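You operate a simulated robot arm through the tools that you are given. There is no shell and no other tool. Be economical: measure what you need, move in short steps, check, and stop when the job is done.

Carry out the task below with a simulated robot arm. There is one attempt and no reset: what you move stays moved.

Task
Gauge both rings and oil the one that reads green.
Fine: pull the yellow knob to unlock the table first; one drop from the black plunger; both rings stay in their nests.
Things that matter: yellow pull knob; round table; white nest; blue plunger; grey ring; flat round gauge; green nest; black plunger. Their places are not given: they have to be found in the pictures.

Only the result counts: the job must be done as asked and must still hold three seconds after the hand-in. Knocking over, shifting, dropping, spilling or breaking anything else fails it.

Robot
A 7-joint arm with a two-finger parallel gripper, fixed in place. Base frame: the origin is at the foot of the arm, x ahead of it, y to its left, z up. Units: cm, degrees, N and s.
Its first joint turns from -66.0 to 66.0 degrees. Payload 2.5 kg.
The TCP is the grasp point between the finger pads, 2.3 cm short of the fingertips. In the tool frame z runs along the fingers and y along their closing line. The gripper opens to 9.4 cm. The fingers are 3.8 cm wide and 1 cm thick; the gripper's body (5.4 by 9.6 cm) begins 3.9 cm behind the TCP.
Orientation is told as [roll, pitch, yaw] about the base's x, y, z axes, in that order, counted from this pose: with the fingers straight down and closing along the base's y, the tool's x points along the base's -x, its y along +y and its z along -z.

Tools
- The arm moves only by the tool apply_moves. Its argument "plan" is a list of rows, each a list of 7 numbers: the shift along the tool's x, y, z in cm, then the turn, a rotation vector about the tool's x, y, z in degrees, then the gripper command, from -1 (shut) to 1 (fully open), values between in proportion. In form: [[x, y, z, wx, wy, wz, grip], ...]. A call has 1 to 8 rows; each row is the pose to reach, as a shift and turn from the pose commanded when the call began, along the tool's axes at that moment. Rows are played at 5 a second. More than 5 cm and 8.6 degrees between two rows, or a gripper value outside its range, and nothing of the call is played. A pose out of reach is approached as far as the arm can. The call stops where the force on the tool passes 40 N (or 10 N more than at its start, if that is more) or the arm is blocked; 0.2 s more then pass. The fingers move at their own pace (about 10.8 cm/s each) and stop on an object; they squeeze with about 36 N. The grip force told is the motor's: it shows also when the fingers shut on nothing. Time passes only in rows, and 0.2 s behind the last, so rows that repeat a pose let the fingers close. The reply holds the time, the measured pose of the TCP, the force on the tool along the base axes, the opening and the grip force, in the units named above and with some noise, and new pictures: "pictures" is both (left out), scene, wrist or none.
- Cameras (640 x 400 px; columns grow to the right, rows downward): "scene" is fixed at [13.63, -43.36, 56.32]; the picture's right is [0.72, -0.70, 0.00], its down [-0.36, -0.37, -0.85] and it looks along [0.60, 0.61, -0.52] (base axes); focal length 252 px, centre (320, 200). "wrist" rides on the gripper at [-3.9, 0, -4.4] in the tool frame; the picture's right is [0.00, -1.00, 0.00], its down [0.97, 0.00, -0.24] and it looks along [0.24, 0.00, 0.97] (tool axes); focal length 218 px, centre (320, 200).
- point_at(camera, pixels): for up to 12 pixels [column, row] of the newest picture of that camera ("zoom" is the newest enlarged one), the place [x, y, z] in the base frame of the surface seen there, good to about 0.2 cm, but the place of the scene camera against the robot may be out by one fixed shift of up to 2.5 cm in any direction. The clock stands still meanwhile.
- enlarge(camera, box): a new picture of the part [left, top, right, bottom] of that camera's present view, enlarged. The clock stands still meanwhile.
- finish_job(): hands the job in; it is judged then, once.

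Work in short steps. Measure before you move; look again where a grasp or a placing could have gone wrong, and mend it. You have 80 turns and 120 pictures in all, those below and enlarged ones among them. Open the gripper and draw the arm clear of the work before you hand the job in, unless the task says otherwise; then end with one line.

The tools are called after "Request:" as name(argument=value, ...) on one line, values as JSON. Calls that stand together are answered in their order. apply_moves: Moves the arm, as the interface text tells. Its arguments: {"type":"object","properties":{"plan":{"type":"array"},"pictures":{"type":"string","enum":["both","scene","wrist","none"]}},"required":["plan"]} The other tools are called the same way: point_at (camera, pixels) gives the place of the surface under pixels of a picture; enlarge (camera, box) takes an enlarged picture of a part of a camera's view; finish_job () hands the job in.

At the start:

```text
t: 0.0
tool_pos: [35.65, -12.5, 38.78]
ee_rot: [0.0, 0.1, 0.1]
ft_force: [0.3, 0.3, -0.8]
width: 9.4
grasp_force: 0.1
```

scene: 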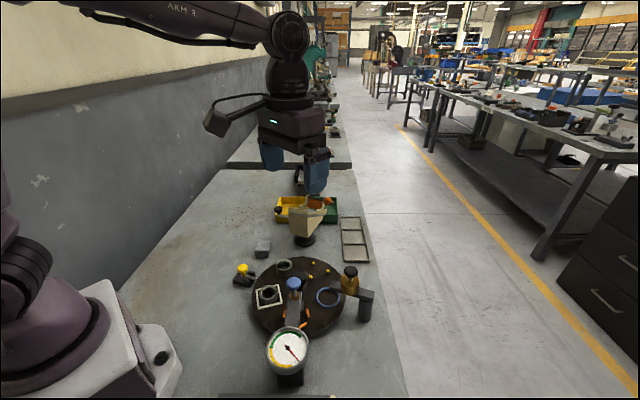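
wrist: 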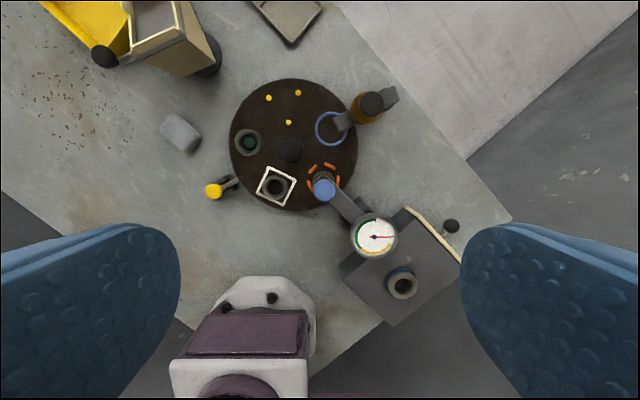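

The pictures show a round table with two nests, a gauge, a yellow knob and plungers; I enlarge both views to understand the parts.

Request:
enlarge(camera="scene", box=[220, 240, 390, 390])

Request:
enlarge(camera="wrist", box=[190, 70, 480, 330])

```text
2.67 times, centred on (305, 315) of scene
```

zoom: 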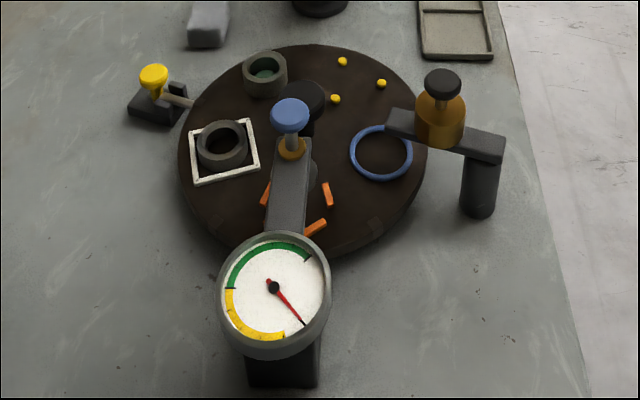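

```text
1.54 times, centred on (335, 200) of wrist
```

zoom: 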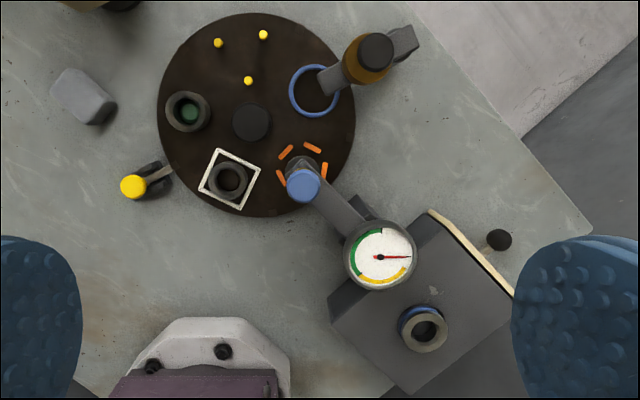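

I measure the parts through the wrist camera (no fixed shift there).

Request:
point_at(camera="wrist", pixels=[[214, 191], [232, 182], [290, 149], [248, 141], [276, 186], [323, 190], [330, 128], [371, 104], [391, 96], [374, 236], [288, 122], [402, 285]])

Request:
point_at(camera="scene", pixels=[[243, 268], [237, 282], [262, 272], [293, 282], [285, 264], [268, 294], [350, 271], [346, 290], [366, 292], [288, 349], [330, 297], [293, 300]])

Request:
point_at(camera="wrist", pixels=[[231, 145], [357, 150], [293, 79], [297, 210], [352, 207], [237, 178], [268, 98], [298, 93], [241, 200], [280, 297], [451, 226], [180, 133]])

```text
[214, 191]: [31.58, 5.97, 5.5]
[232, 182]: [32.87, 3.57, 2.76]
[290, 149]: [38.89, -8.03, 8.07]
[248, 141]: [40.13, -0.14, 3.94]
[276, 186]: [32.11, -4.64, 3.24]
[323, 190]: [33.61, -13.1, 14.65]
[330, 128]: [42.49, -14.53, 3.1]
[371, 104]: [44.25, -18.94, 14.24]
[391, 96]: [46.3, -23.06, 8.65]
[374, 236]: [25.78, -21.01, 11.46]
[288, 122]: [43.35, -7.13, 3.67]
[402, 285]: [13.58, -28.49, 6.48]
```

```text
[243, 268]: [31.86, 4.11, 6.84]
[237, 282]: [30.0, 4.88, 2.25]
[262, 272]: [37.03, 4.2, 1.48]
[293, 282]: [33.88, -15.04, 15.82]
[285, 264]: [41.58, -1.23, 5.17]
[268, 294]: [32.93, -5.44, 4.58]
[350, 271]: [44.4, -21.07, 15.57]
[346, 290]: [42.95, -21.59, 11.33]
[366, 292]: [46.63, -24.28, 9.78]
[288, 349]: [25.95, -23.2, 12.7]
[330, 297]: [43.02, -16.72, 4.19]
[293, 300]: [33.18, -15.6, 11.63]
```

```text
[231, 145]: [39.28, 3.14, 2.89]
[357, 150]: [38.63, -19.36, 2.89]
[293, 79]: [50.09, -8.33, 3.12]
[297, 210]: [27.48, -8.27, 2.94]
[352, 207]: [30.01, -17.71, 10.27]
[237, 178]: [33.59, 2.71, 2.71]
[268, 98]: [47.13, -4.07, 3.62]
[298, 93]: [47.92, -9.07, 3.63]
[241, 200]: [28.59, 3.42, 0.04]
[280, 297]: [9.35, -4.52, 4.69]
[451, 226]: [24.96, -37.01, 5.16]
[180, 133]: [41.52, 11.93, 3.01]
```

The table's centre is about (38.8, -8.0), with its stations 72° apart; the knob is at about (31.6, 6.0, 5.5). I move over the knob for a close look.

Request:
apply_moves(plan=[[0.7, 3.1, 2.8, 0, 0, 0, 0], [1.4, 6.2, 5.6, 0, 0, 0, 0], [2.1, 9.3, 8.4, 0, 0, 0, 0], [2.8, 12.4, 11.2, 0, 0, 0, 0], [3.4, 15.5, 14, 0, 0, 0, 0], [4, 18.5, 17, 0, 0, 0, 0], [4, 18.5, 17, 0, 0, 0, 0]])

```text
t: 1.6
tool_pos: [31.58, 6.12, 21.69]
ee_rot: [0.1, 0.1, 0.0]
ft_force: [-0.5, 0.3, -0.4]
width: 4.67
grasp_force: 0.0
```

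scene: 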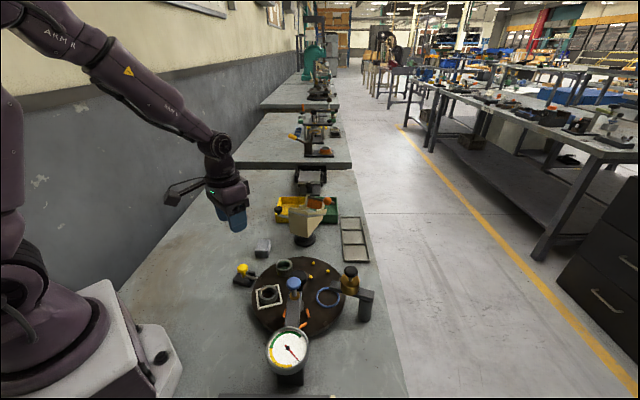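
wrist: 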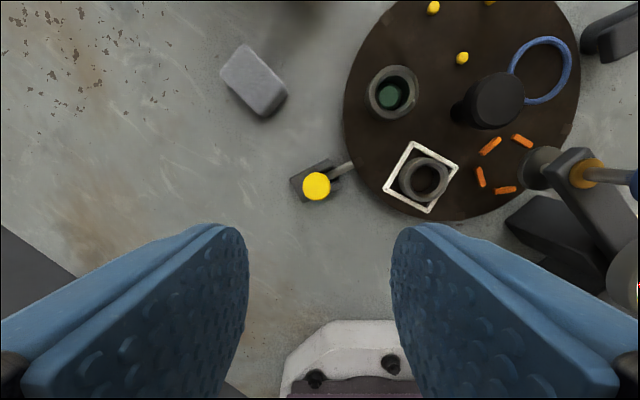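

The near view shows the knob at (316,186); I enlarge it and measure knob, rod, and the orange/gauge parts.

Request:
enlarge(camera="wrist", box=[270, 130, 390, 220])

Request:
enlarge(camera="scene", box=[225, 250, 325, 320])

Request:
point_at(camera="wrist", pixels=[[316, 186], [303, 187], [329, 187], [341, 169], [350, 164], [296, 180], [422, 180], [392, 93], [505, 163], [540, 165], [585, 172], [497, 95]])

```text
4.44 times, centred on (330, 175) of wrist
```

zoom: 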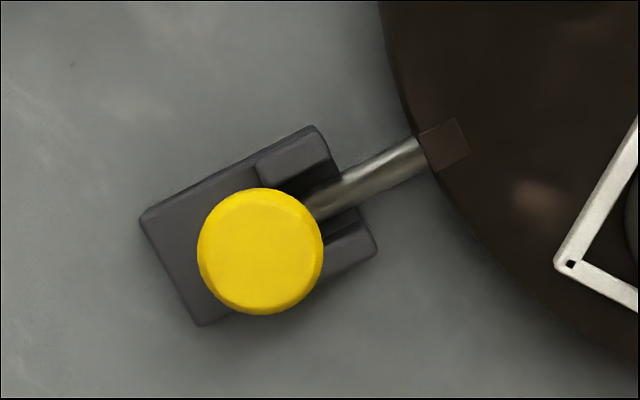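

```text
5.71 times, centred on (275, 285) of scene
```

zoom: 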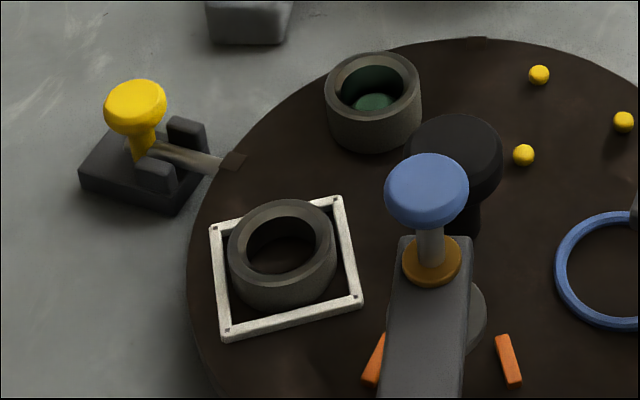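

```text
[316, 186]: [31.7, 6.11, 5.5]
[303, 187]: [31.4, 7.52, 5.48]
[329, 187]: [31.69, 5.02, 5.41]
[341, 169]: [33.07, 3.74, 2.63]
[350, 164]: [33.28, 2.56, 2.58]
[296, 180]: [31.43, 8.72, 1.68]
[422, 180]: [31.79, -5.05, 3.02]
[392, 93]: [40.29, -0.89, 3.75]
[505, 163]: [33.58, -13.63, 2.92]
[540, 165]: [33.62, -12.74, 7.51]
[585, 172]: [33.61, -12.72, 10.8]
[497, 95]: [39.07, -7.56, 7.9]
```

The bolt runs radially (direction about 114°) into a notch in the rim, so the knob is pulled outward. I turn the fingers so they close along that line and come to above the knob.

Request:
apply_moves(plan=[[0, 0, 3, 0, 0, -8, 0], [0, 0, 6, 0, 0, -16, 0], [0, 0, 10, 0, 0, -24, 0], [-0.1, 0.05, 13, 0, 0, -24, 0], [-0.1, 0.05, 13, 0, 0, -24, 0]])

```text
t: 2.8
tool_pos: [31.5, 6.02, 8.7]
ee_rot: [0.0, 0.1, 24.0]
ft_force: [-0.6, 0.7, 0.2]
width: 4.68
grasp_force: 0.0
```

scene: 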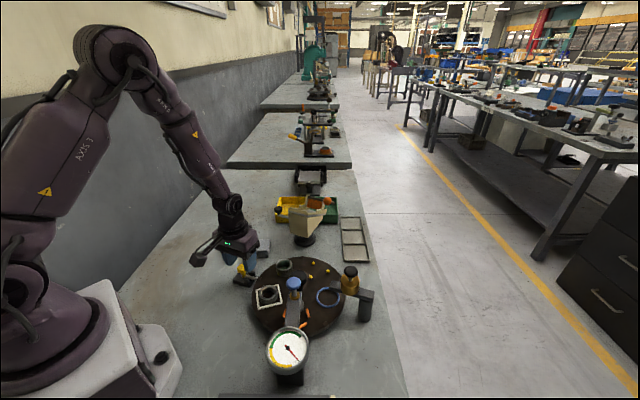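
wrist: 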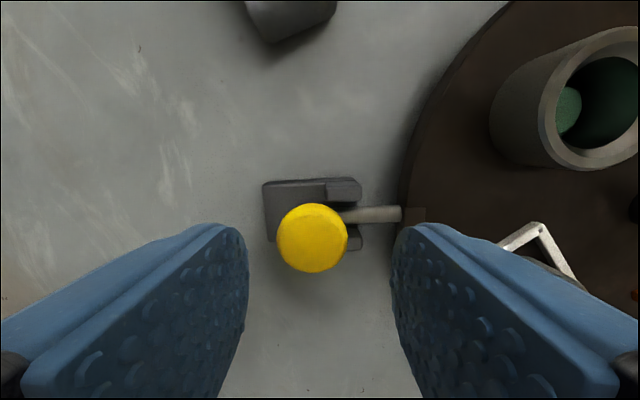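

The knob is centred between the fingers at (312,238); I go down 2.9 and close.

Request:
apply_moves(plan=[[0, 0.2, 1.5, 0, 0, 0, 0], [0, 0.2, 2.9, 0, 0, 0, 0], [0, 0.2, 2.9, 0, 0, 0, -1], [0, 0.2, 2.9, 0, 0, 0, -1], [0, 0.2, 2.9, 0, 0, 0, -1]])

```text
t: 4.0
tool_pos: [31.46, 6.4, 5.73]
ee_rot: [0.1, 0.2, 24.1]
ft_force: [-10.8, 18.2, 7.0]
width: 2.68
grasp_force: 45.2
```

scene: 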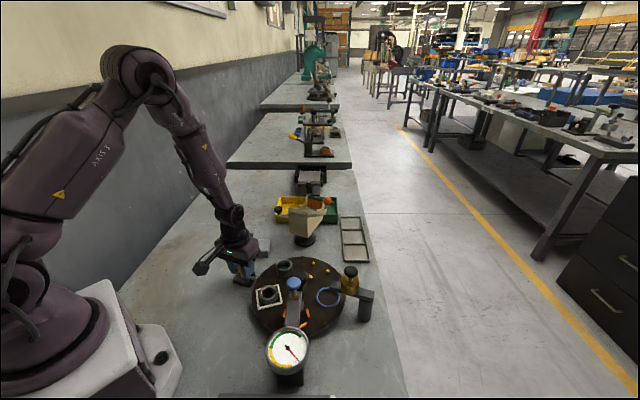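
wrist: 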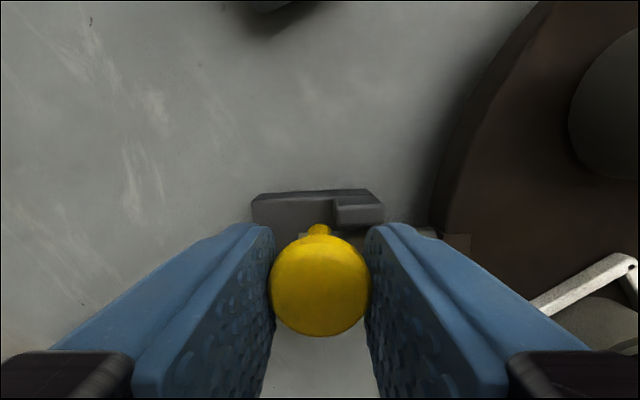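

The knob is held (2.68 cm). I pull outward along the tool's +y in small steps.

Request:
apply_moves(plan=[[0, 0.4, 0, 0, 0, 0, -1], [0, 0.8, 0, 0, 0, 0, -1], [0, 1.2, 0, 0, 0, 0, -1], [0, 1.6, 0, 0, 0, 0, -1], [0, 1.6, 0, 0, 0, 0, -1]])

```text
t: 5.2
tool_pos: [30.76, 7.73, 5.69]
ee_rot: [0.0, 0.2, 23.9]
ft_force: [-10.5, -6.6, -4.8]
width: 2.72
grasp_force: 45.3
```

scene: 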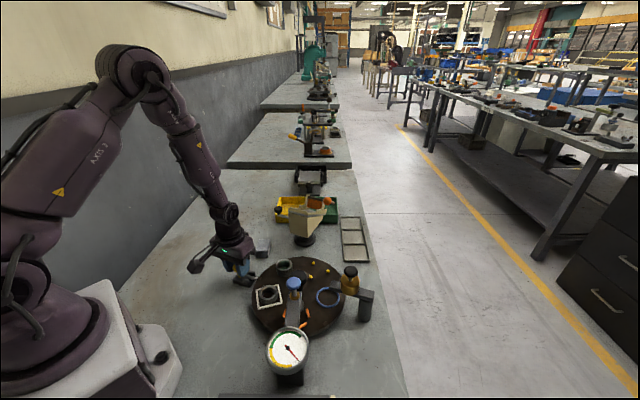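
wrist: 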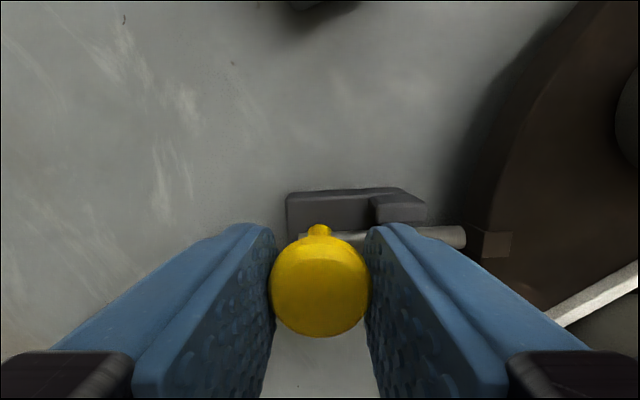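

The knob moved 1.5 cm and the pin left the notch at (490,243). I pull further to find its end stop.

Request:
apply_moves(plan=[[0, 0.4, 0, 0, 0, 0, -1], [0, 0.8, 0, 0, 0, 0, -1], [0, 0.8, 0, 0, 0, 0, -1]], pictures="wrist")

```text
t: 5.8
tool_pos: [30.78, 7.58, 5.74]
ee_rot: [-0.5, 0.1, 23.4]
ft_force: [2.3, -1.7, -1.2]
width: 2.72
grasp_force: 44.8
stopped in row 3: the force on the tool passed its limit (the readings are from after the stop); the commanded pose is now the measured one
```

wrist: 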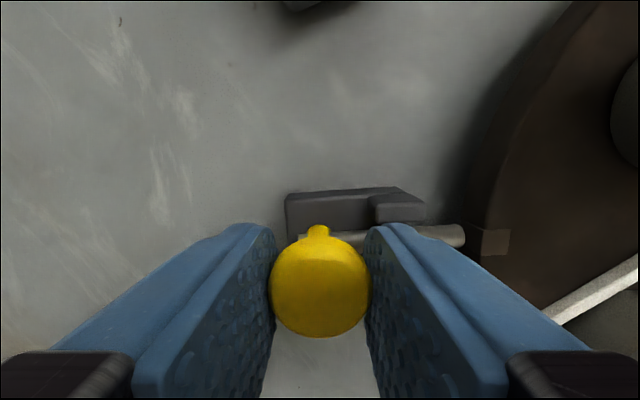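

The end stop is reached. I release the knob and rise, and watch whether it stays out.

Request:
apply_moves(plan=[[0, 0, 0, 0, 0, 0, -0.1], [0, 0, 0, 0, 0, 0, -0.1], [0, 0, -3, 0, 0, 0, -0.1], [0, 0, -7, 0, 0, 0, -0.1], [0, 0, -11, 0, 0, 0, -0.1], [0, 0, -11, 0, 0, 0, -0.1]])

```text
t: 7.2
tool_pos: [30.87, 7.91, 16.59]
ee_rot: [-0.5, 0.1, 23.4]
ft_force: [-0.3, -0.3, 0.2]
width: 4.21
grasp_force: 0.1
```

scene: 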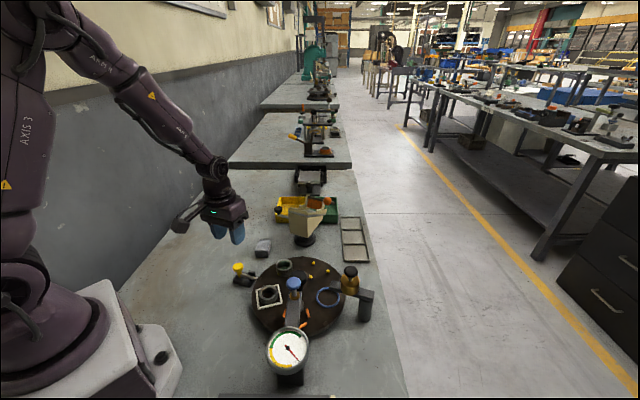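
wrist: 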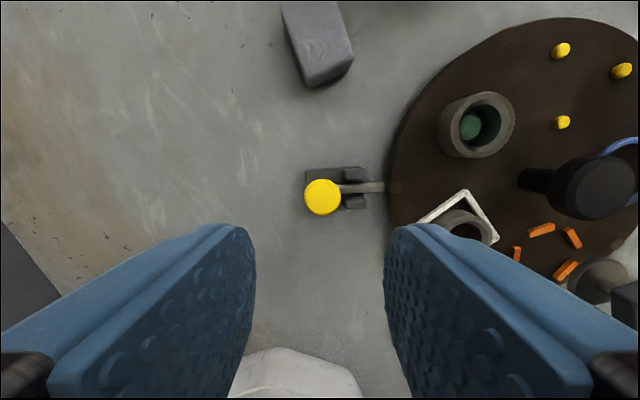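

The pin stays out at (384,187). The grey block in the scene picture looks slightly different, so I check it and the pin.

Request:
enlarge(camera="scene", box=[215, 220, 325, 300])

Request:
point_at(camera="wrist", pixels=[[318, 40], [285, 5], [337, 5], [352, 60], [308, 85], [383, 187], [322, 196], [392, 187]])

Request:
point_at(camera="scene", pixels=[[263, 242], [263, 250]])

```text
5.00 times, centred on (270, 260) of scene
```

zoom: 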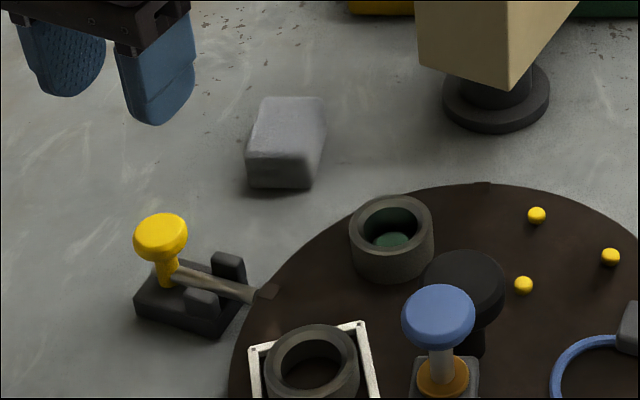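

```text
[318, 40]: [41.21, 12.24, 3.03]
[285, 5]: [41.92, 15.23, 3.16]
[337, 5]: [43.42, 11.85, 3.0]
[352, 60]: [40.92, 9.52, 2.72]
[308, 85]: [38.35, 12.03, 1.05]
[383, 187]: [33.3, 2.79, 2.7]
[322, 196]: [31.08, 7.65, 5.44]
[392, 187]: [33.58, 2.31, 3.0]
```

```text
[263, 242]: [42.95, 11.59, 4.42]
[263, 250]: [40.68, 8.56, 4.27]
```

The block has not moved (its corners agree with the start). Now I look at the gripper's own shape, since the hub is near the blue plunger.

Request:
enlarge(camera="scene", box=[130, 120, 290, 260])

Request:
point_at(camera="scene", pixels=[[180, 226], [190, 210], [232, 225], [217, 190], [240, 212], [205, 214]])

```text
2.86 times, centred on (210, 190) of scene
```

zoom: 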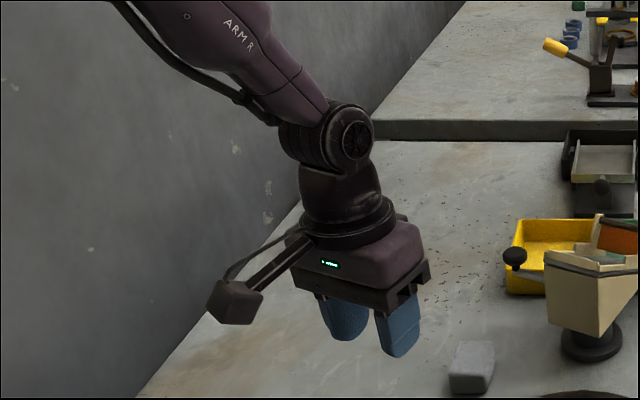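

```text
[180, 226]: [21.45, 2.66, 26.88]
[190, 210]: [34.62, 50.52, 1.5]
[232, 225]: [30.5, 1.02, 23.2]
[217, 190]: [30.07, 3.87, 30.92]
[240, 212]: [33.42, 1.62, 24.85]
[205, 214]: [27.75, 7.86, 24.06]
```

The arm has a box sticking out about 10 cm on the tool's +x side, so I keep it turned away from the plungers. I move above the hub (38.8, -8.1) while turning the tool to yaw about -40.

Request:
apply_moves(plan=[[0, 0, -3, 0, 0, 8, 0.3], [-0.1, -3, -5.4, 0, 0, 16, 0.3], [-0.3, -6, -5.4, 0, 0, 24, 0.3], [-0.4, -9, -5.4, 0, 0, 32, 0.3], [-0.6, -12, -5.4, 0, 0, 40, 0.3], [-0.8, -15, -5.4, 0, 0, 48, 0.3], [-0.93, -17.84, -5.4, 0, 0, 56, 0.3], [-0.93, -17.84, -5.4, 0, 0, 64, 0.3]], pictures="none")

Request:
apply_moves(plan=[[0, 0, 0, 0, 0, 8, 0.3], [0, 0, 0, 0, 0, 16, 0.3], [0, 0, 0, 0, 0, 24, 0.3], [0, 0, 0, 0, 0, 32, 0.3], [0, 0, 0, 0, 0, 40, 0.3], [0, 0, 0, 0, 0, 40, 0.3]])

```text
t: 9.0
tool_pos: [38.8, -8.24, 22.34]
ee_rot: [-0.3, -0.3, -40.7]
ft_force: [-0.1, 1.0, 0.2]
width: 6.12
grasp_force: 0.0
```

```text
t: 10.4
tool_pos: [38.59, -8.18, 22.26]
ee_rot: [-0.1, -0.6, -80.7]
ft_force: [0.1, -0.6, -0.2]
width: 6.08
grasp_force: 0.1
```

scene: 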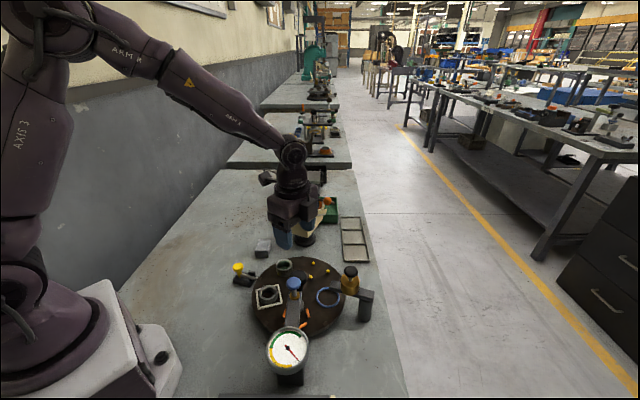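
wrist: 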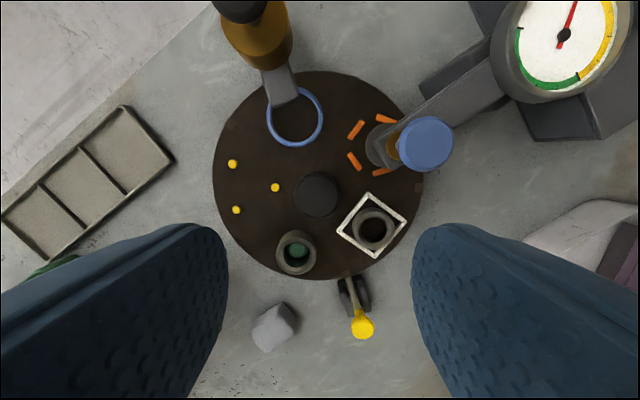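

Good overhead view; I measure the hub, plungers and bracket tip.

Request:
point_at(camera="wrist", pixels=[[317, 194], [295, 194], [340, 194], [284, 92], [295, 115], [280, 70], [245, 8], [425, 144], [372, 144], [370, 227], [298, 252], [345, 282]])

Request:
enlarge(camera="wrist", box=[205, 0, 455, 160])

```text
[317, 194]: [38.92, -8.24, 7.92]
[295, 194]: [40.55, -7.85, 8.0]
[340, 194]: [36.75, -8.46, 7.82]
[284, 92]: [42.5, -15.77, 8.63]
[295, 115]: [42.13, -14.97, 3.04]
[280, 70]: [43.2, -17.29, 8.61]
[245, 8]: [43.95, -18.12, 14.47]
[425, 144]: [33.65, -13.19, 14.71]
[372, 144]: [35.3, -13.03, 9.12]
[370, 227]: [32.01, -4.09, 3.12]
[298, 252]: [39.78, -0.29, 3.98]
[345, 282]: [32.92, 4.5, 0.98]
```

```text
2.50 times, centred on (330, 80) of wrist
```

zoom: 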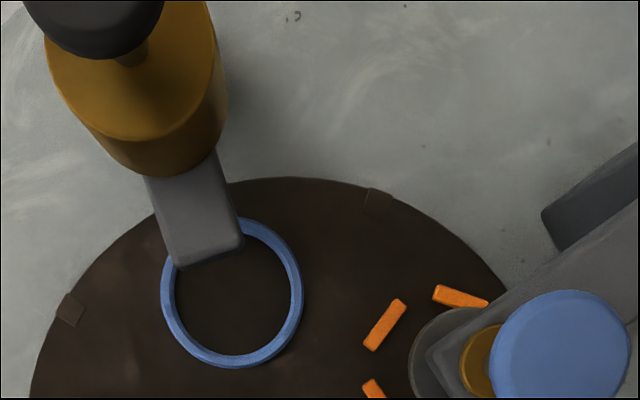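

Hub top centre is about (38.75, -8.2, 8.0), width 3.9. I go down to z about 7 and grip it.

Request:
apply_moves(plan=[[0, 0.1, 4.5, 0, 0, 0, 0.3], [0, 0.15, 9, 0, 0, 0, 0.3], [0, 0.15, 12.5, 0, 0, 0, 0.3], [0, 0.15, 15.2, 0, 0, 0, 0.3], [0, 0.15, 15.2, 0, 0, 0, 0.3]])

```text
t: 11.6
tool_pos: [38.65, -8.35, 7.16]
ee_rot: [0.0, -0.5, -80.6]
ft_force: [0.0, 0.4, -0.1]
width: 6.11
grasp_force: 0.1
```

scene: 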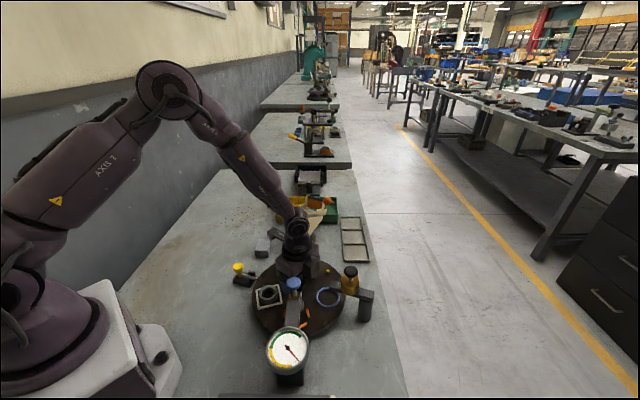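
wrist: 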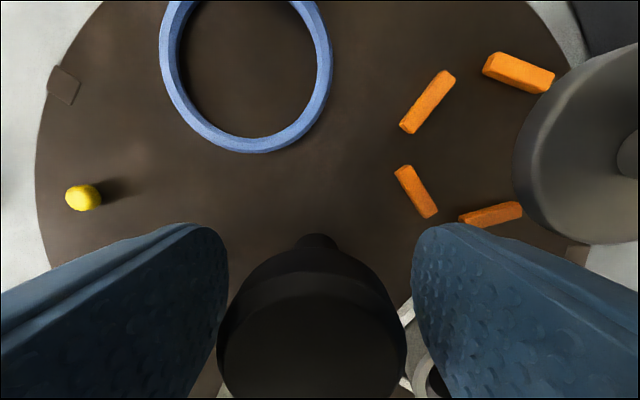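

The hub knob sits between the pads. I close on it and try a turn of 16° counterclockwise.

Request:
apply_moves(plan=[[0, 0, 0, 0, 0, 0, -1], [0, 0, 0, 0, 0, 0, -1], [0, 0, 0, 0, 0, -4, -1], [0, 0, 0, 0, 0, -8, -1], [0, 0, 0, 0, 0, -12, -1], [0, 0, 0, 0, 0, -16, -1], [0, 0, 0, 0, 0, -16, -1]])

```text
t: 13.2
tool_pos: [39.14, -8.39, 7.1]
ee_rot: [0.3, -0.8, -64.5]
ft_force: [22.9, -0.1, -6.3]
width: 4.16
grasp_force: 44.8
```

scene: 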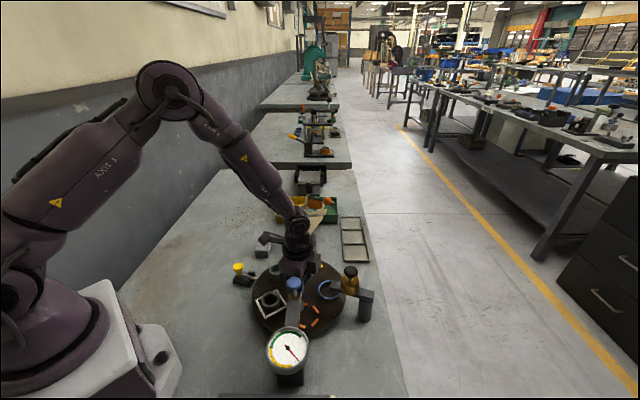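
wrist: 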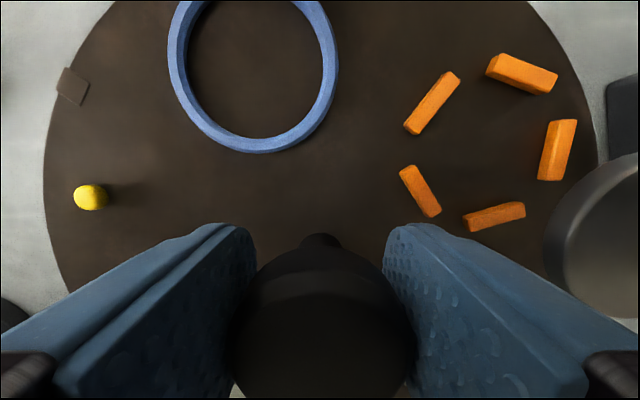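

The table turns with the hub. A side load of 23 N shows the true centre is about 0.45 cm further in x, so I shift while turning the other 56°.

Request:
apply_moves(plan=[[-0.1, 0.2, 0, 0, 0, -6, -1], [-0.19, 0.41, 0, 0, 0, -14, -1], [-0.19, 0.41, 0, 0, 0, -22, -1], [-0.19, 0.41, 0, 0, 0, -30, -1], [-0.19, 0.41, 0, 0, 0, -38, -1], [-0.19, 0.41, 0, 0, 0, -46, -1], [-0.19, 0.41, 0, 0, 0, -54, -1], [-0.19, 0.41, 0, 0, 0, -56, -1]])

```text
t: 15.0
tool_pos: [39.39, -7.95, 7.13]
ee_rot: [-0.2, -0.2, -8.2]
ft_force: [2.5, 26.7, 28.5]
width: 4.14
grasp_force: 45.5
```

scene: 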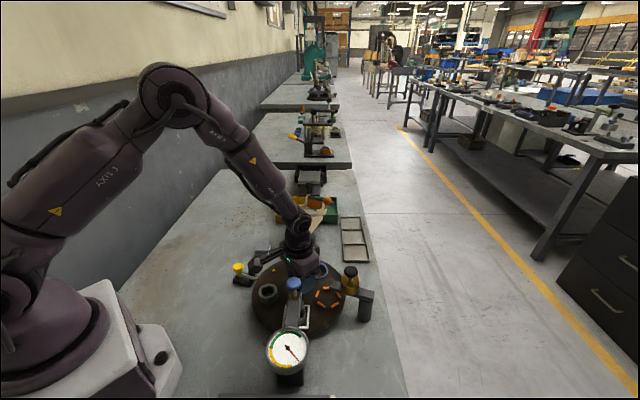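
wrist: 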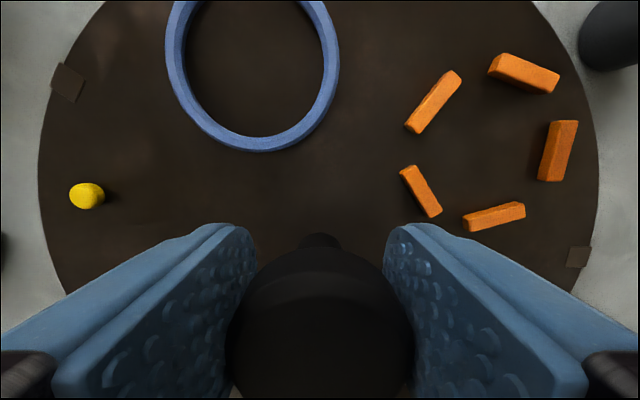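

The hub has turned 72.4°. I open, rise, and look at the alignment.

Request:
apply_moves(plan=[[0, 0, 0, 0, 0, 0, 0.3], [0, 0, 0, 0, 0, 0, 0.3], [0, 0, -4, 0, 0, 0, 0.3], [0, 0, -8.5, 0, 0, 0, 0.3], [0, 0, -13, 0, 0, 0, 0.3], [0, 0, -16, 0, 0, 0, 0.3], [0, 0, -16, 0, 0, 0, 0.3]])

```text
t: 16.6
tool_pos: [39.4, -8.22, 23.16]
ee_rot: [-0.5, -0.1, -8.6]
ft_force: [0.2, -0.7, 0.6]
width: 6.11
grasp_force: 0.1
```

scene: 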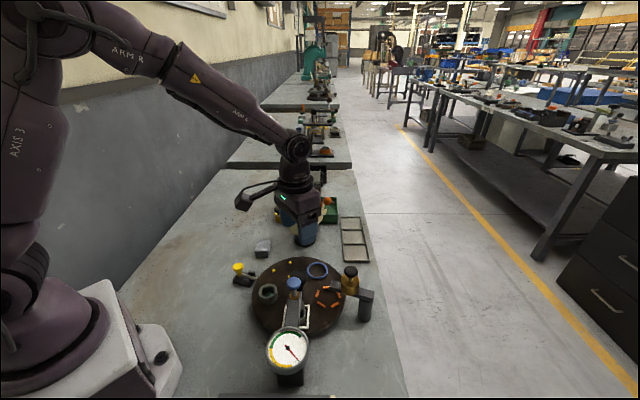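
wrist: 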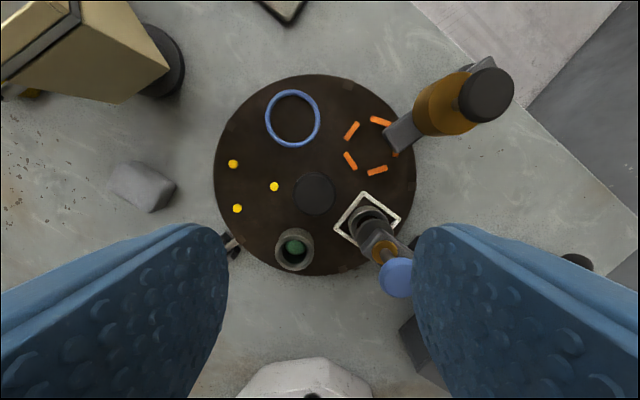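

Now I measure the nests' angles to check the index.

Request:
point_at(camera="wrist", pixels=[[294, 250], [293, 118], [315, 194], [233, 164], [274, 187], [237, 209], [358, 194], [400, 216], [335, 232], [396, 275], [488, 95], [238, 241]])

Request:
enlarge(camera="wrist", box=[205, 70, 425, 290])

```text
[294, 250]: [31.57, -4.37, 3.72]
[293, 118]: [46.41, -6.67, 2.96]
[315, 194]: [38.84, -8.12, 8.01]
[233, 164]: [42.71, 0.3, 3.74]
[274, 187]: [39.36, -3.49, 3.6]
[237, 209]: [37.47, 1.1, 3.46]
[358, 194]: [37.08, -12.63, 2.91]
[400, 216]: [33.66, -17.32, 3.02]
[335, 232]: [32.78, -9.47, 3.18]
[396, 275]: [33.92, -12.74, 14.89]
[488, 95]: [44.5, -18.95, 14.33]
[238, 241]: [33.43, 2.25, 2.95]
```

```text
1.82 times, centred on (315, 180) of wrist
```

zoom: 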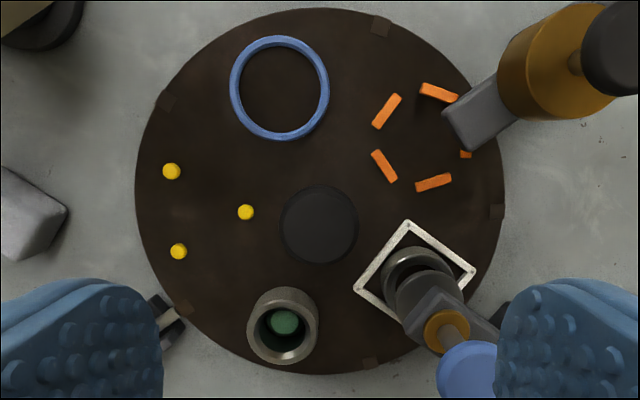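

I measure the notches' angles against the pin.

Request:
point_at(camera="zoom", pixels=[[183, 305], [166, 100], [381, 26], [495, 212], [371, 363], [168, 312], [281, 88], [246, 212], [172, 171], [179, 251]])

```text
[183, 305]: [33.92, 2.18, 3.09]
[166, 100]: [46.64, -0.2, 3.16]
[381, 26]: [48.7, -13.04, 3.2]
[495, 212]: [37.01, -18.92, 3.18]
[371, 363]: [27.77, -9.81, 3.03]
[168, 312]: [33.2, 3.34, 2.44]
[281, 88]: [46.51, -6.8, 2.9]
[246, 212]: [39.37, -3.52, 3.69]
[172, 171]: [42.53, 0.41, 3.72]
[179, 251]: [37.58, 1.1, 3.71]
```

The notches average within 1° of the pin, so the white nest is under the gauge. I shut the fingers and move over the blue plunger's head (33.65, -13.1, 14.7).

Request:
apply_moves(plan=[[1.6, -1.9, 0, 0, 0, 0, -1], [3.3, -3.8, 0, 0, 0, 0, -1], [4.95, -5.7, 1, 0, 0, 0, -1], [4.95, -5.7, 4, 0, 0, 0, -1], [4.95, -5.7, 5, 0, 0, 0, -1], [4.95, -5.7, 5, 0, 0, 0, -1]])

```text
t: 18.0
tool_pos: [33.58, -12.89, 18.0]
ee_rot: [-0.5, -0.1, -8.6]
ft_force: [0.4, 0.0, -0.6]
width: 0.0
grasp_force: 35.9
```

scene: 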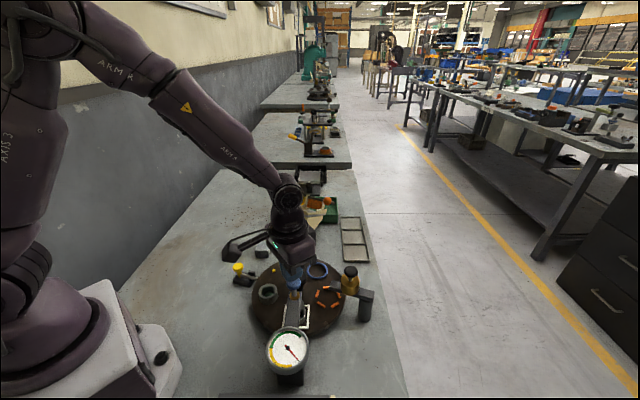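
wrist: 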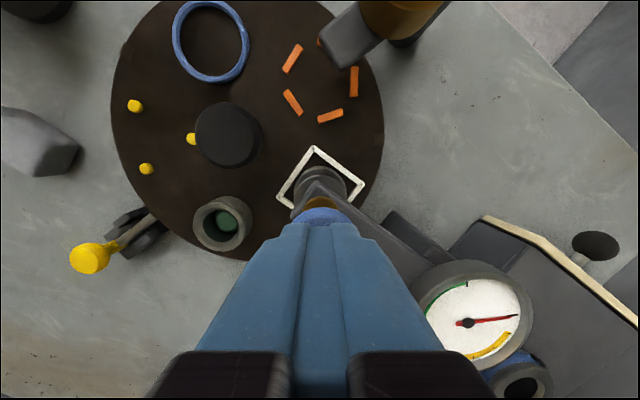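

The fingertips are over the plunger's head. I press down in small steps and watch the gauge.

Request:
apply_moves(plan=[[0, 0, 0.6, 0, 0, 0, -1], [0, 0, 1.0, 0, 0, 0, -1], [0, 0, 1.4, 0, 0, 0, -1], [0, 0, 1.8, 0, 0, 0, -1], [0, 0, 2.1, 0, 0, 0, -1], [0, 0, 2.1, 0, 0, 0, -1]])

Request:
enlarge(camera="scene", box=[250, 250, 350, 380])

```text
t: 19.4
tool_pos: [33.67, -13.03, 15.96]
ee_rot: [-0.5, -0.2, -8.6]
ft_force: [0.3, -0.3, 1.5]
width: 0.0
grasp_force: 36.5
```

scene: 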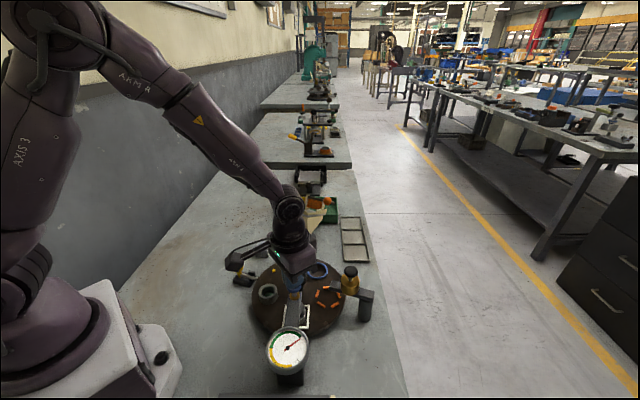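
wrist: 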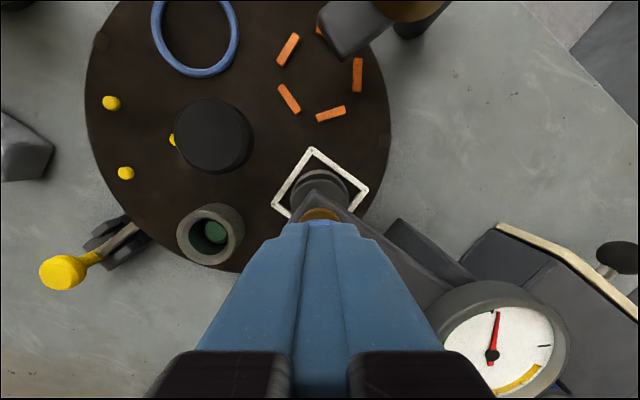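

```text
3.08 times, centred on (300, 315) of scene
```

zoom: 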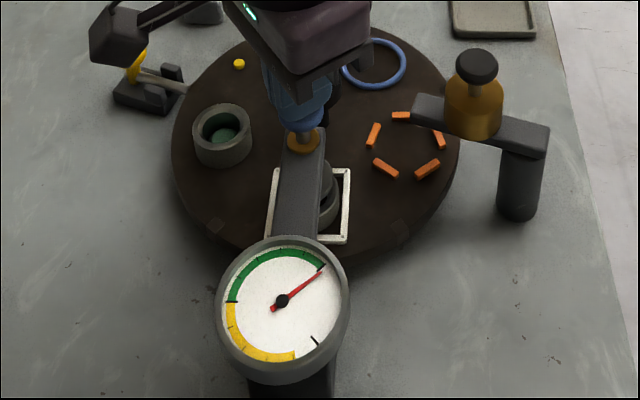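

The needle moves with the stroke and the force is only 1.5 N; I press further until it rests on the ring.

Request:
apply_moves(plan=[[0, 0, 0.3, 0, 0, 0, -1], [0, 0, 0.6, 0, 0, 0, -1], [0, 0, 0.9, 0, 0, 0, -1], [0, 0, 0.9, 0, 0, 0, -1]], pictures="scene")

Request:
enlarge(camera="scene", box=[250, 250, 350, 380])

```text
t: 20.4
tool_pos: [33.63, -13.09, 15.03]
ee_rot: [-0.5, -0.1, -8.5]
ft_force: [0.6, 1.1, 2.5]
width: 0.0
grasp_force: 36.2
```

scene: 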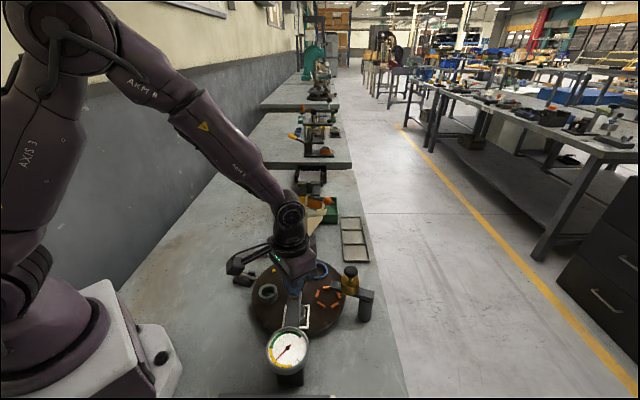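

```text
3.08 times, centred on (300, 315) of scene
```

zoom: 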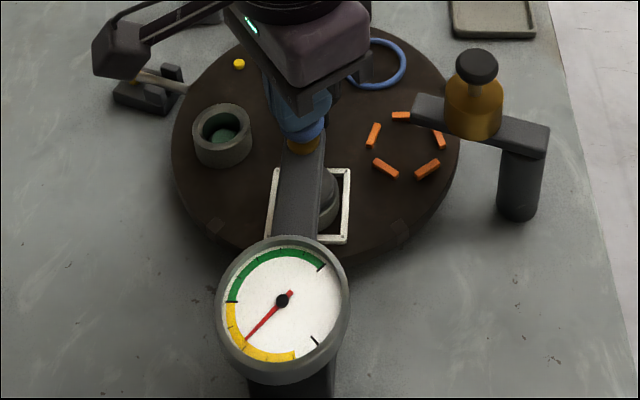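

The needle is in the yellow; I check whether it has bottomed with a little more stroke.

Request:
apply_moves(plan=[[0, 0, 0.2, 0, 0, 0, -1], [0, 0, 0.4, 0, 0, 0, -1], [0, 0, 0.4, 0, 0, 0, -1]], pictures="none")

Request:
enlarge(camera="scene", box=[250, 250, 350, 380])

```text
t: 21.1
tool_pos: [33.61, -13.13, 14.96]
ee_rot: [-0.5, -0.1, -8.6]
ft_force: [-3.1, 1.9, 8.2]
width: 0.0
grasp_force: 35.9
stopped in row 3: the force on the tool passed its limit (the readings are from after the stop); the commanded pose is now the measured one
```

```text
3.08 times, centred on (300, 315) of scene
```

zoom: 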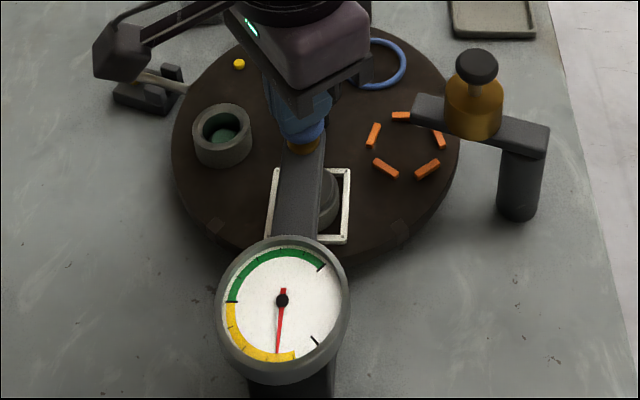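

It bottoms out firmly in the yellow: the white-nest ring reads yellow. I rise and return above the hub while turning back to yaw -80.

Request:
apply_moves(plan=[[0, 0, -4, 0, 0, 0, -1], [0, 0, -7.2, 0, 0, 8, -1], [-1.5, 2, -7.2, 0, 0, 16, -1], [-3, 4, -7.2, 0, 0, 24, 0.3], [-4.42, 5.8, -7.2, 0, 0, 32, 0.3], [-4.42, 5.8, -7.2, 0, 0, 40, 0.3], [-4.42, 5.8, -7.2, 0, 0, 48, 0.3], [-4.42, 5.8, -7.2, 0, 0, 56, 0.3]], pictures="none")

Request:
apply_moves(plan=[[0, 0, 0, 0, 0, 8, 0.3], [0, 0, 0, 0, 0, 16, 0.3], [0, 0, 0, 0, 0, 16, 0.3]])

```text
t: 22.9
tool_pos: [38.82, -7.84, 21.95]
ee_rot: [-0.2, -0.4, -64.8]
ft_force: [-0.1, 0.9, -0.1]
width: 6.14
grasp_force: 0.0
```

```text
t: 23.7
tool_pos: [38.81, -7.89, 22.0]
ee_rot: [0.0, -0.6, -80.7]
ft_force: [0.0, -0.1, 1.0]
width: 6.1
grasp_force: 0.1
```

scene: 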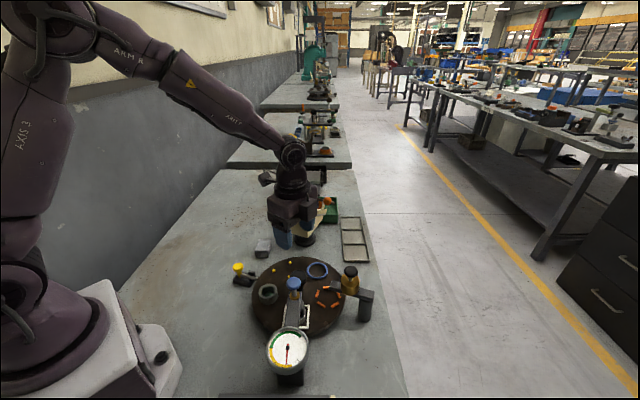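
wrist: 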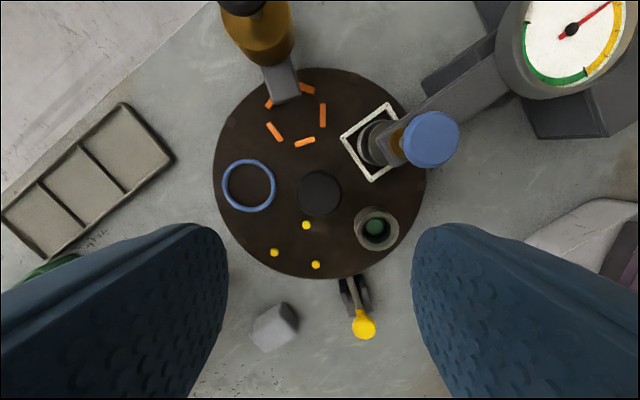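

The gauge may hold its reading; before turning I check that the plunger has sprung back up off the ring.

Request:
point_at(camera="wrist", pixels=[[431, 139], [370, 142], [318, 194], [375, 227]])

Request:
enlarge(camera="scene", box=[250, 250, 350, 380])

```text
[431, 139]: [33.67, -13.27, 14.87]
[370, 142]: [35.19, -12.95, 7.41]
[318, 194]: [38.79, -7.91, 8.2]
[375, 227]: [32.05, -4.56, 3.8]
```

```text
3.08 times, centred on (300, 315) of scene
```

zoom: 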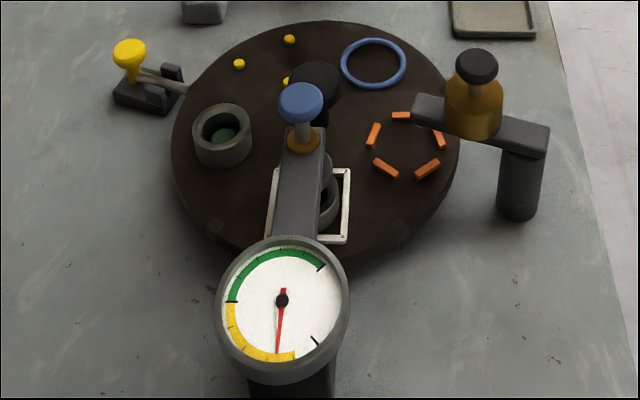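

The plunger is up again (z 14.9) and the gauge holds its yellow reading. I go down and grip the hub again.

Request:
apply_moves(plan=[[-0.1, 0.15, 4.5, 0, 0, 0, 0.3], [-0.13, 0.17, 9, 0, 0, 0, 0.3], [-0.13, 0.17, 12.5, 0, 0, 0, 0.3], [-0.13, 0.17, 14.9, 0, 0, 0, 0.3], [-0.13, 0.17, 14.9, 0, 0, 0, 0.3], [-0.13, 0.17, 14.9, 0, 0, 0, -1], [-0.13, 0.17, 14.9, 0, 0, 0, -1], [-0.13, 0.17, 14.9, 0, 0, 0, -1]], pictures="wrist")

```text
t: 25.5
tool_pos: [39.01, -8.2, 7.08]
ee_rot: [-0.2, -0.4, -80.5]
ft_force: [-8.0, -1.5, -4.1]
width: 4.15
grasp_force: 44.7
```

wrist: 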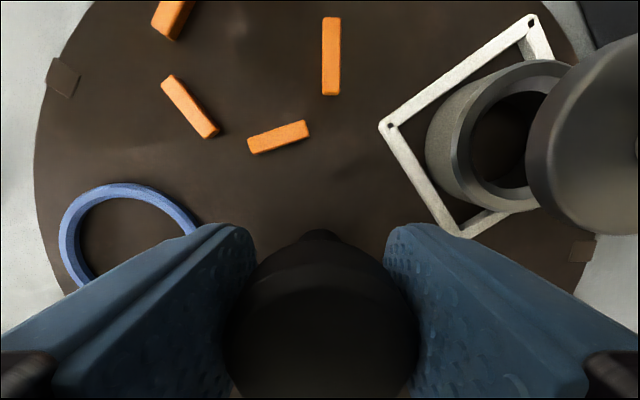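

Gripped, load small. I turn 64° and then the rest.

Request:
apply_moves(plan=[[0, 0, 0, 0, 0, -8, -1], [0, 0, 0, 0, 0, -16, -1], [0, 0, 0, 0, 0, -24, -1], [0, 0, 0, 0, 0, -32, -1], [0, 0, 0, 0, 0, -40, -1], [0, 0, 0, 0, 0, -48, -1], [0, 0, 0, 0, 0, -56, -1], [0, 0, 0, 0, 0, -64, -1]], pictures="none")

Request:
apply_moves(plan=[[0, 0, 0, 0, 0, -4, -1], [0, 0, 0, 0, 0, -7.5, -1], [0, 0, 0, 0, 0, -7.5, -1]])

```text
t: 27.2
tool_pos: [39.29, -7.95, 7.09]
ee_rot: [-0.2, -0.4, -20.7]
ft_force: [2.3, -0.1, -3.8]
width: 4.15
grasp_force: 44.4
stopped in row 8: the force on the tool passed its limit (the readings are from after the stop); the commanded pose is now the measured one
```

```text
t: 28.0
tool_pos: [39.21, -7.9, 7.15]
ee_rot: [-0.2, -0.6, -13.1]
ft_force: [10.8, 1.7, -15.1]
width: 4.14
grasp_force: 44.5
```

scene: 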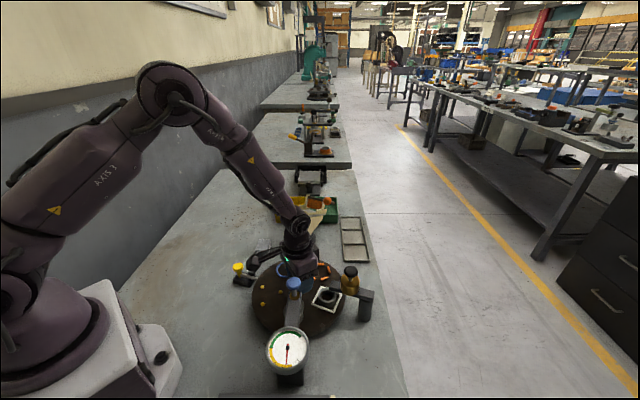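
wrist: 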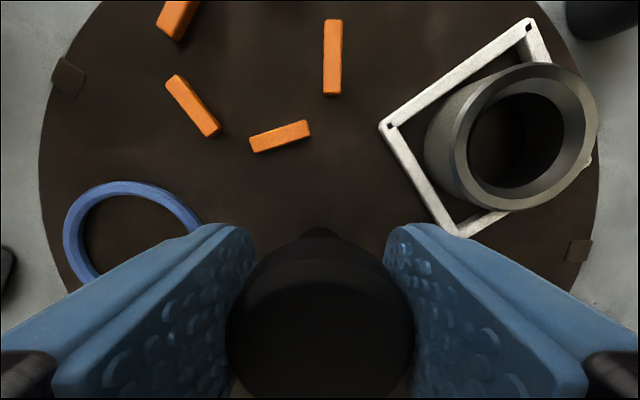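

The turn stands at 67.4° (the stop was a side-load). I turn the last 4°.

Request:
apply_moves(plan=[[-0.1, 0, 0, 0, 0, -2, -1], [-0.1, 0, 0, 0, 0, -4.2, -1], [-0.1, 0, 0, 0, 0, -4.2, -1]], pictures="none")

Request:
apply_moves(plan=[[0, 0, 0, 0, 0, 0, 0.3], [0, 0, 0, 0, 0, 0, 0.3], [0, 0, -4, 0, 0, 0, 0.3], [0, 0, -8.5, 0, 0, 0, 0.3], [0, 0, -13, 0, 0, 0, 0.3], [0, 0, -16, 0, 0, 0, 0.3], [0, 0, -16, 0, 0, 0, 0.3]])

Request:
enlarge(camera="wrist", box=[205, 70, 425, 290])

```text
t: 28.8
tool_pos: [39.19, -7.7, 7.07]
ee_rot: [-0.3, -0.2, -8.8]
ft_force: [-4.9, 11.5, -3.5]
width: 4.13
grasp_force: 44.7
```

```text
t: 30.4
tool_pos: [39.28, -7.82, 23.12]
ee_rot: [-0.3, -0.4, -8.9]
ft_force: [-0.4, 0.1, -0.3]
width: 6.12
grasp_force: 0.1
```

scene: 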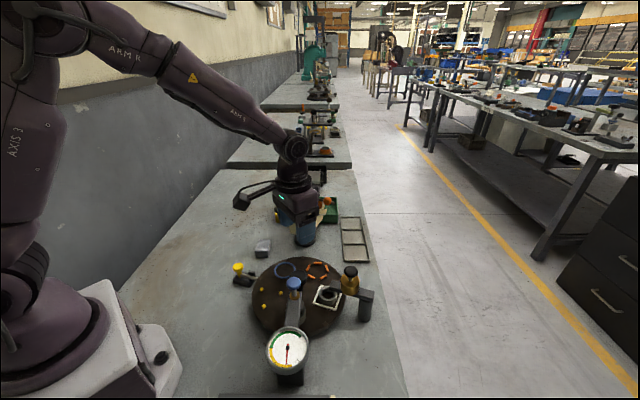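
wrist: 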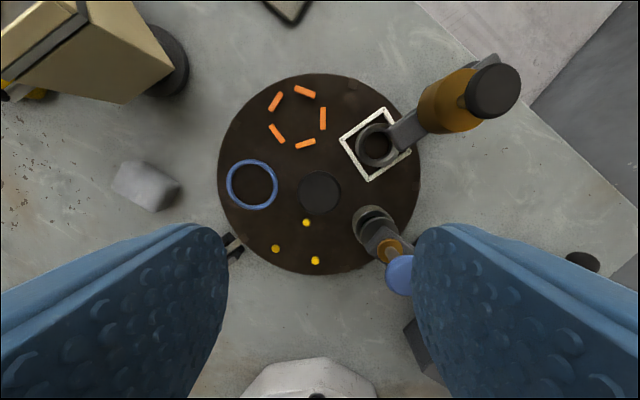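

```text
1.82 times, centred on (315, 180) of wrist
```

zoom: 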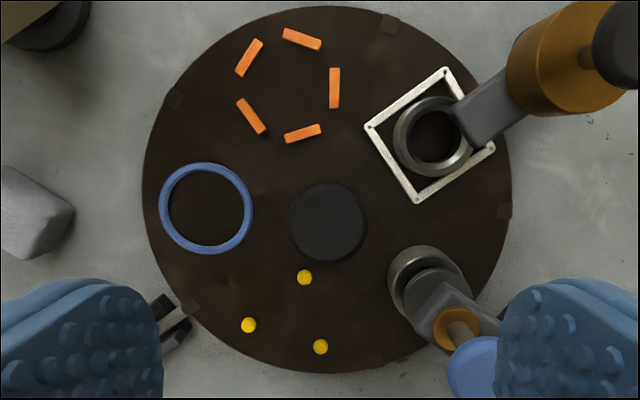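

Aligned by eye; I check the notch angles numerically.

Request:
point_at(camera="zoom", pixels=[[189, 303], [175, 98], [390, 23], [504, 210], [378, 362], [458, 390], [400, 290], [405, 140], [615, 55]])

```text
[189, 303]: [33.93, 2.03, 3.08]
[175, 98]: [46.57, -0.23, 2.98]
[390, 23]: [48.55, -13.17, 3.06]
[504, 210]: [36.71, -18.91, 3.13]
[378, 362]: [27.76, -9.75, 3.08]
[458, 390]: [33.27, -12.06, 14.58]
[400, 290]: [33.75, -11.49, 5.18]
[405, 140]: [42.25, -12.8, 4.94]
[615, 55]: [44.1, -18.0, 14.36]
```

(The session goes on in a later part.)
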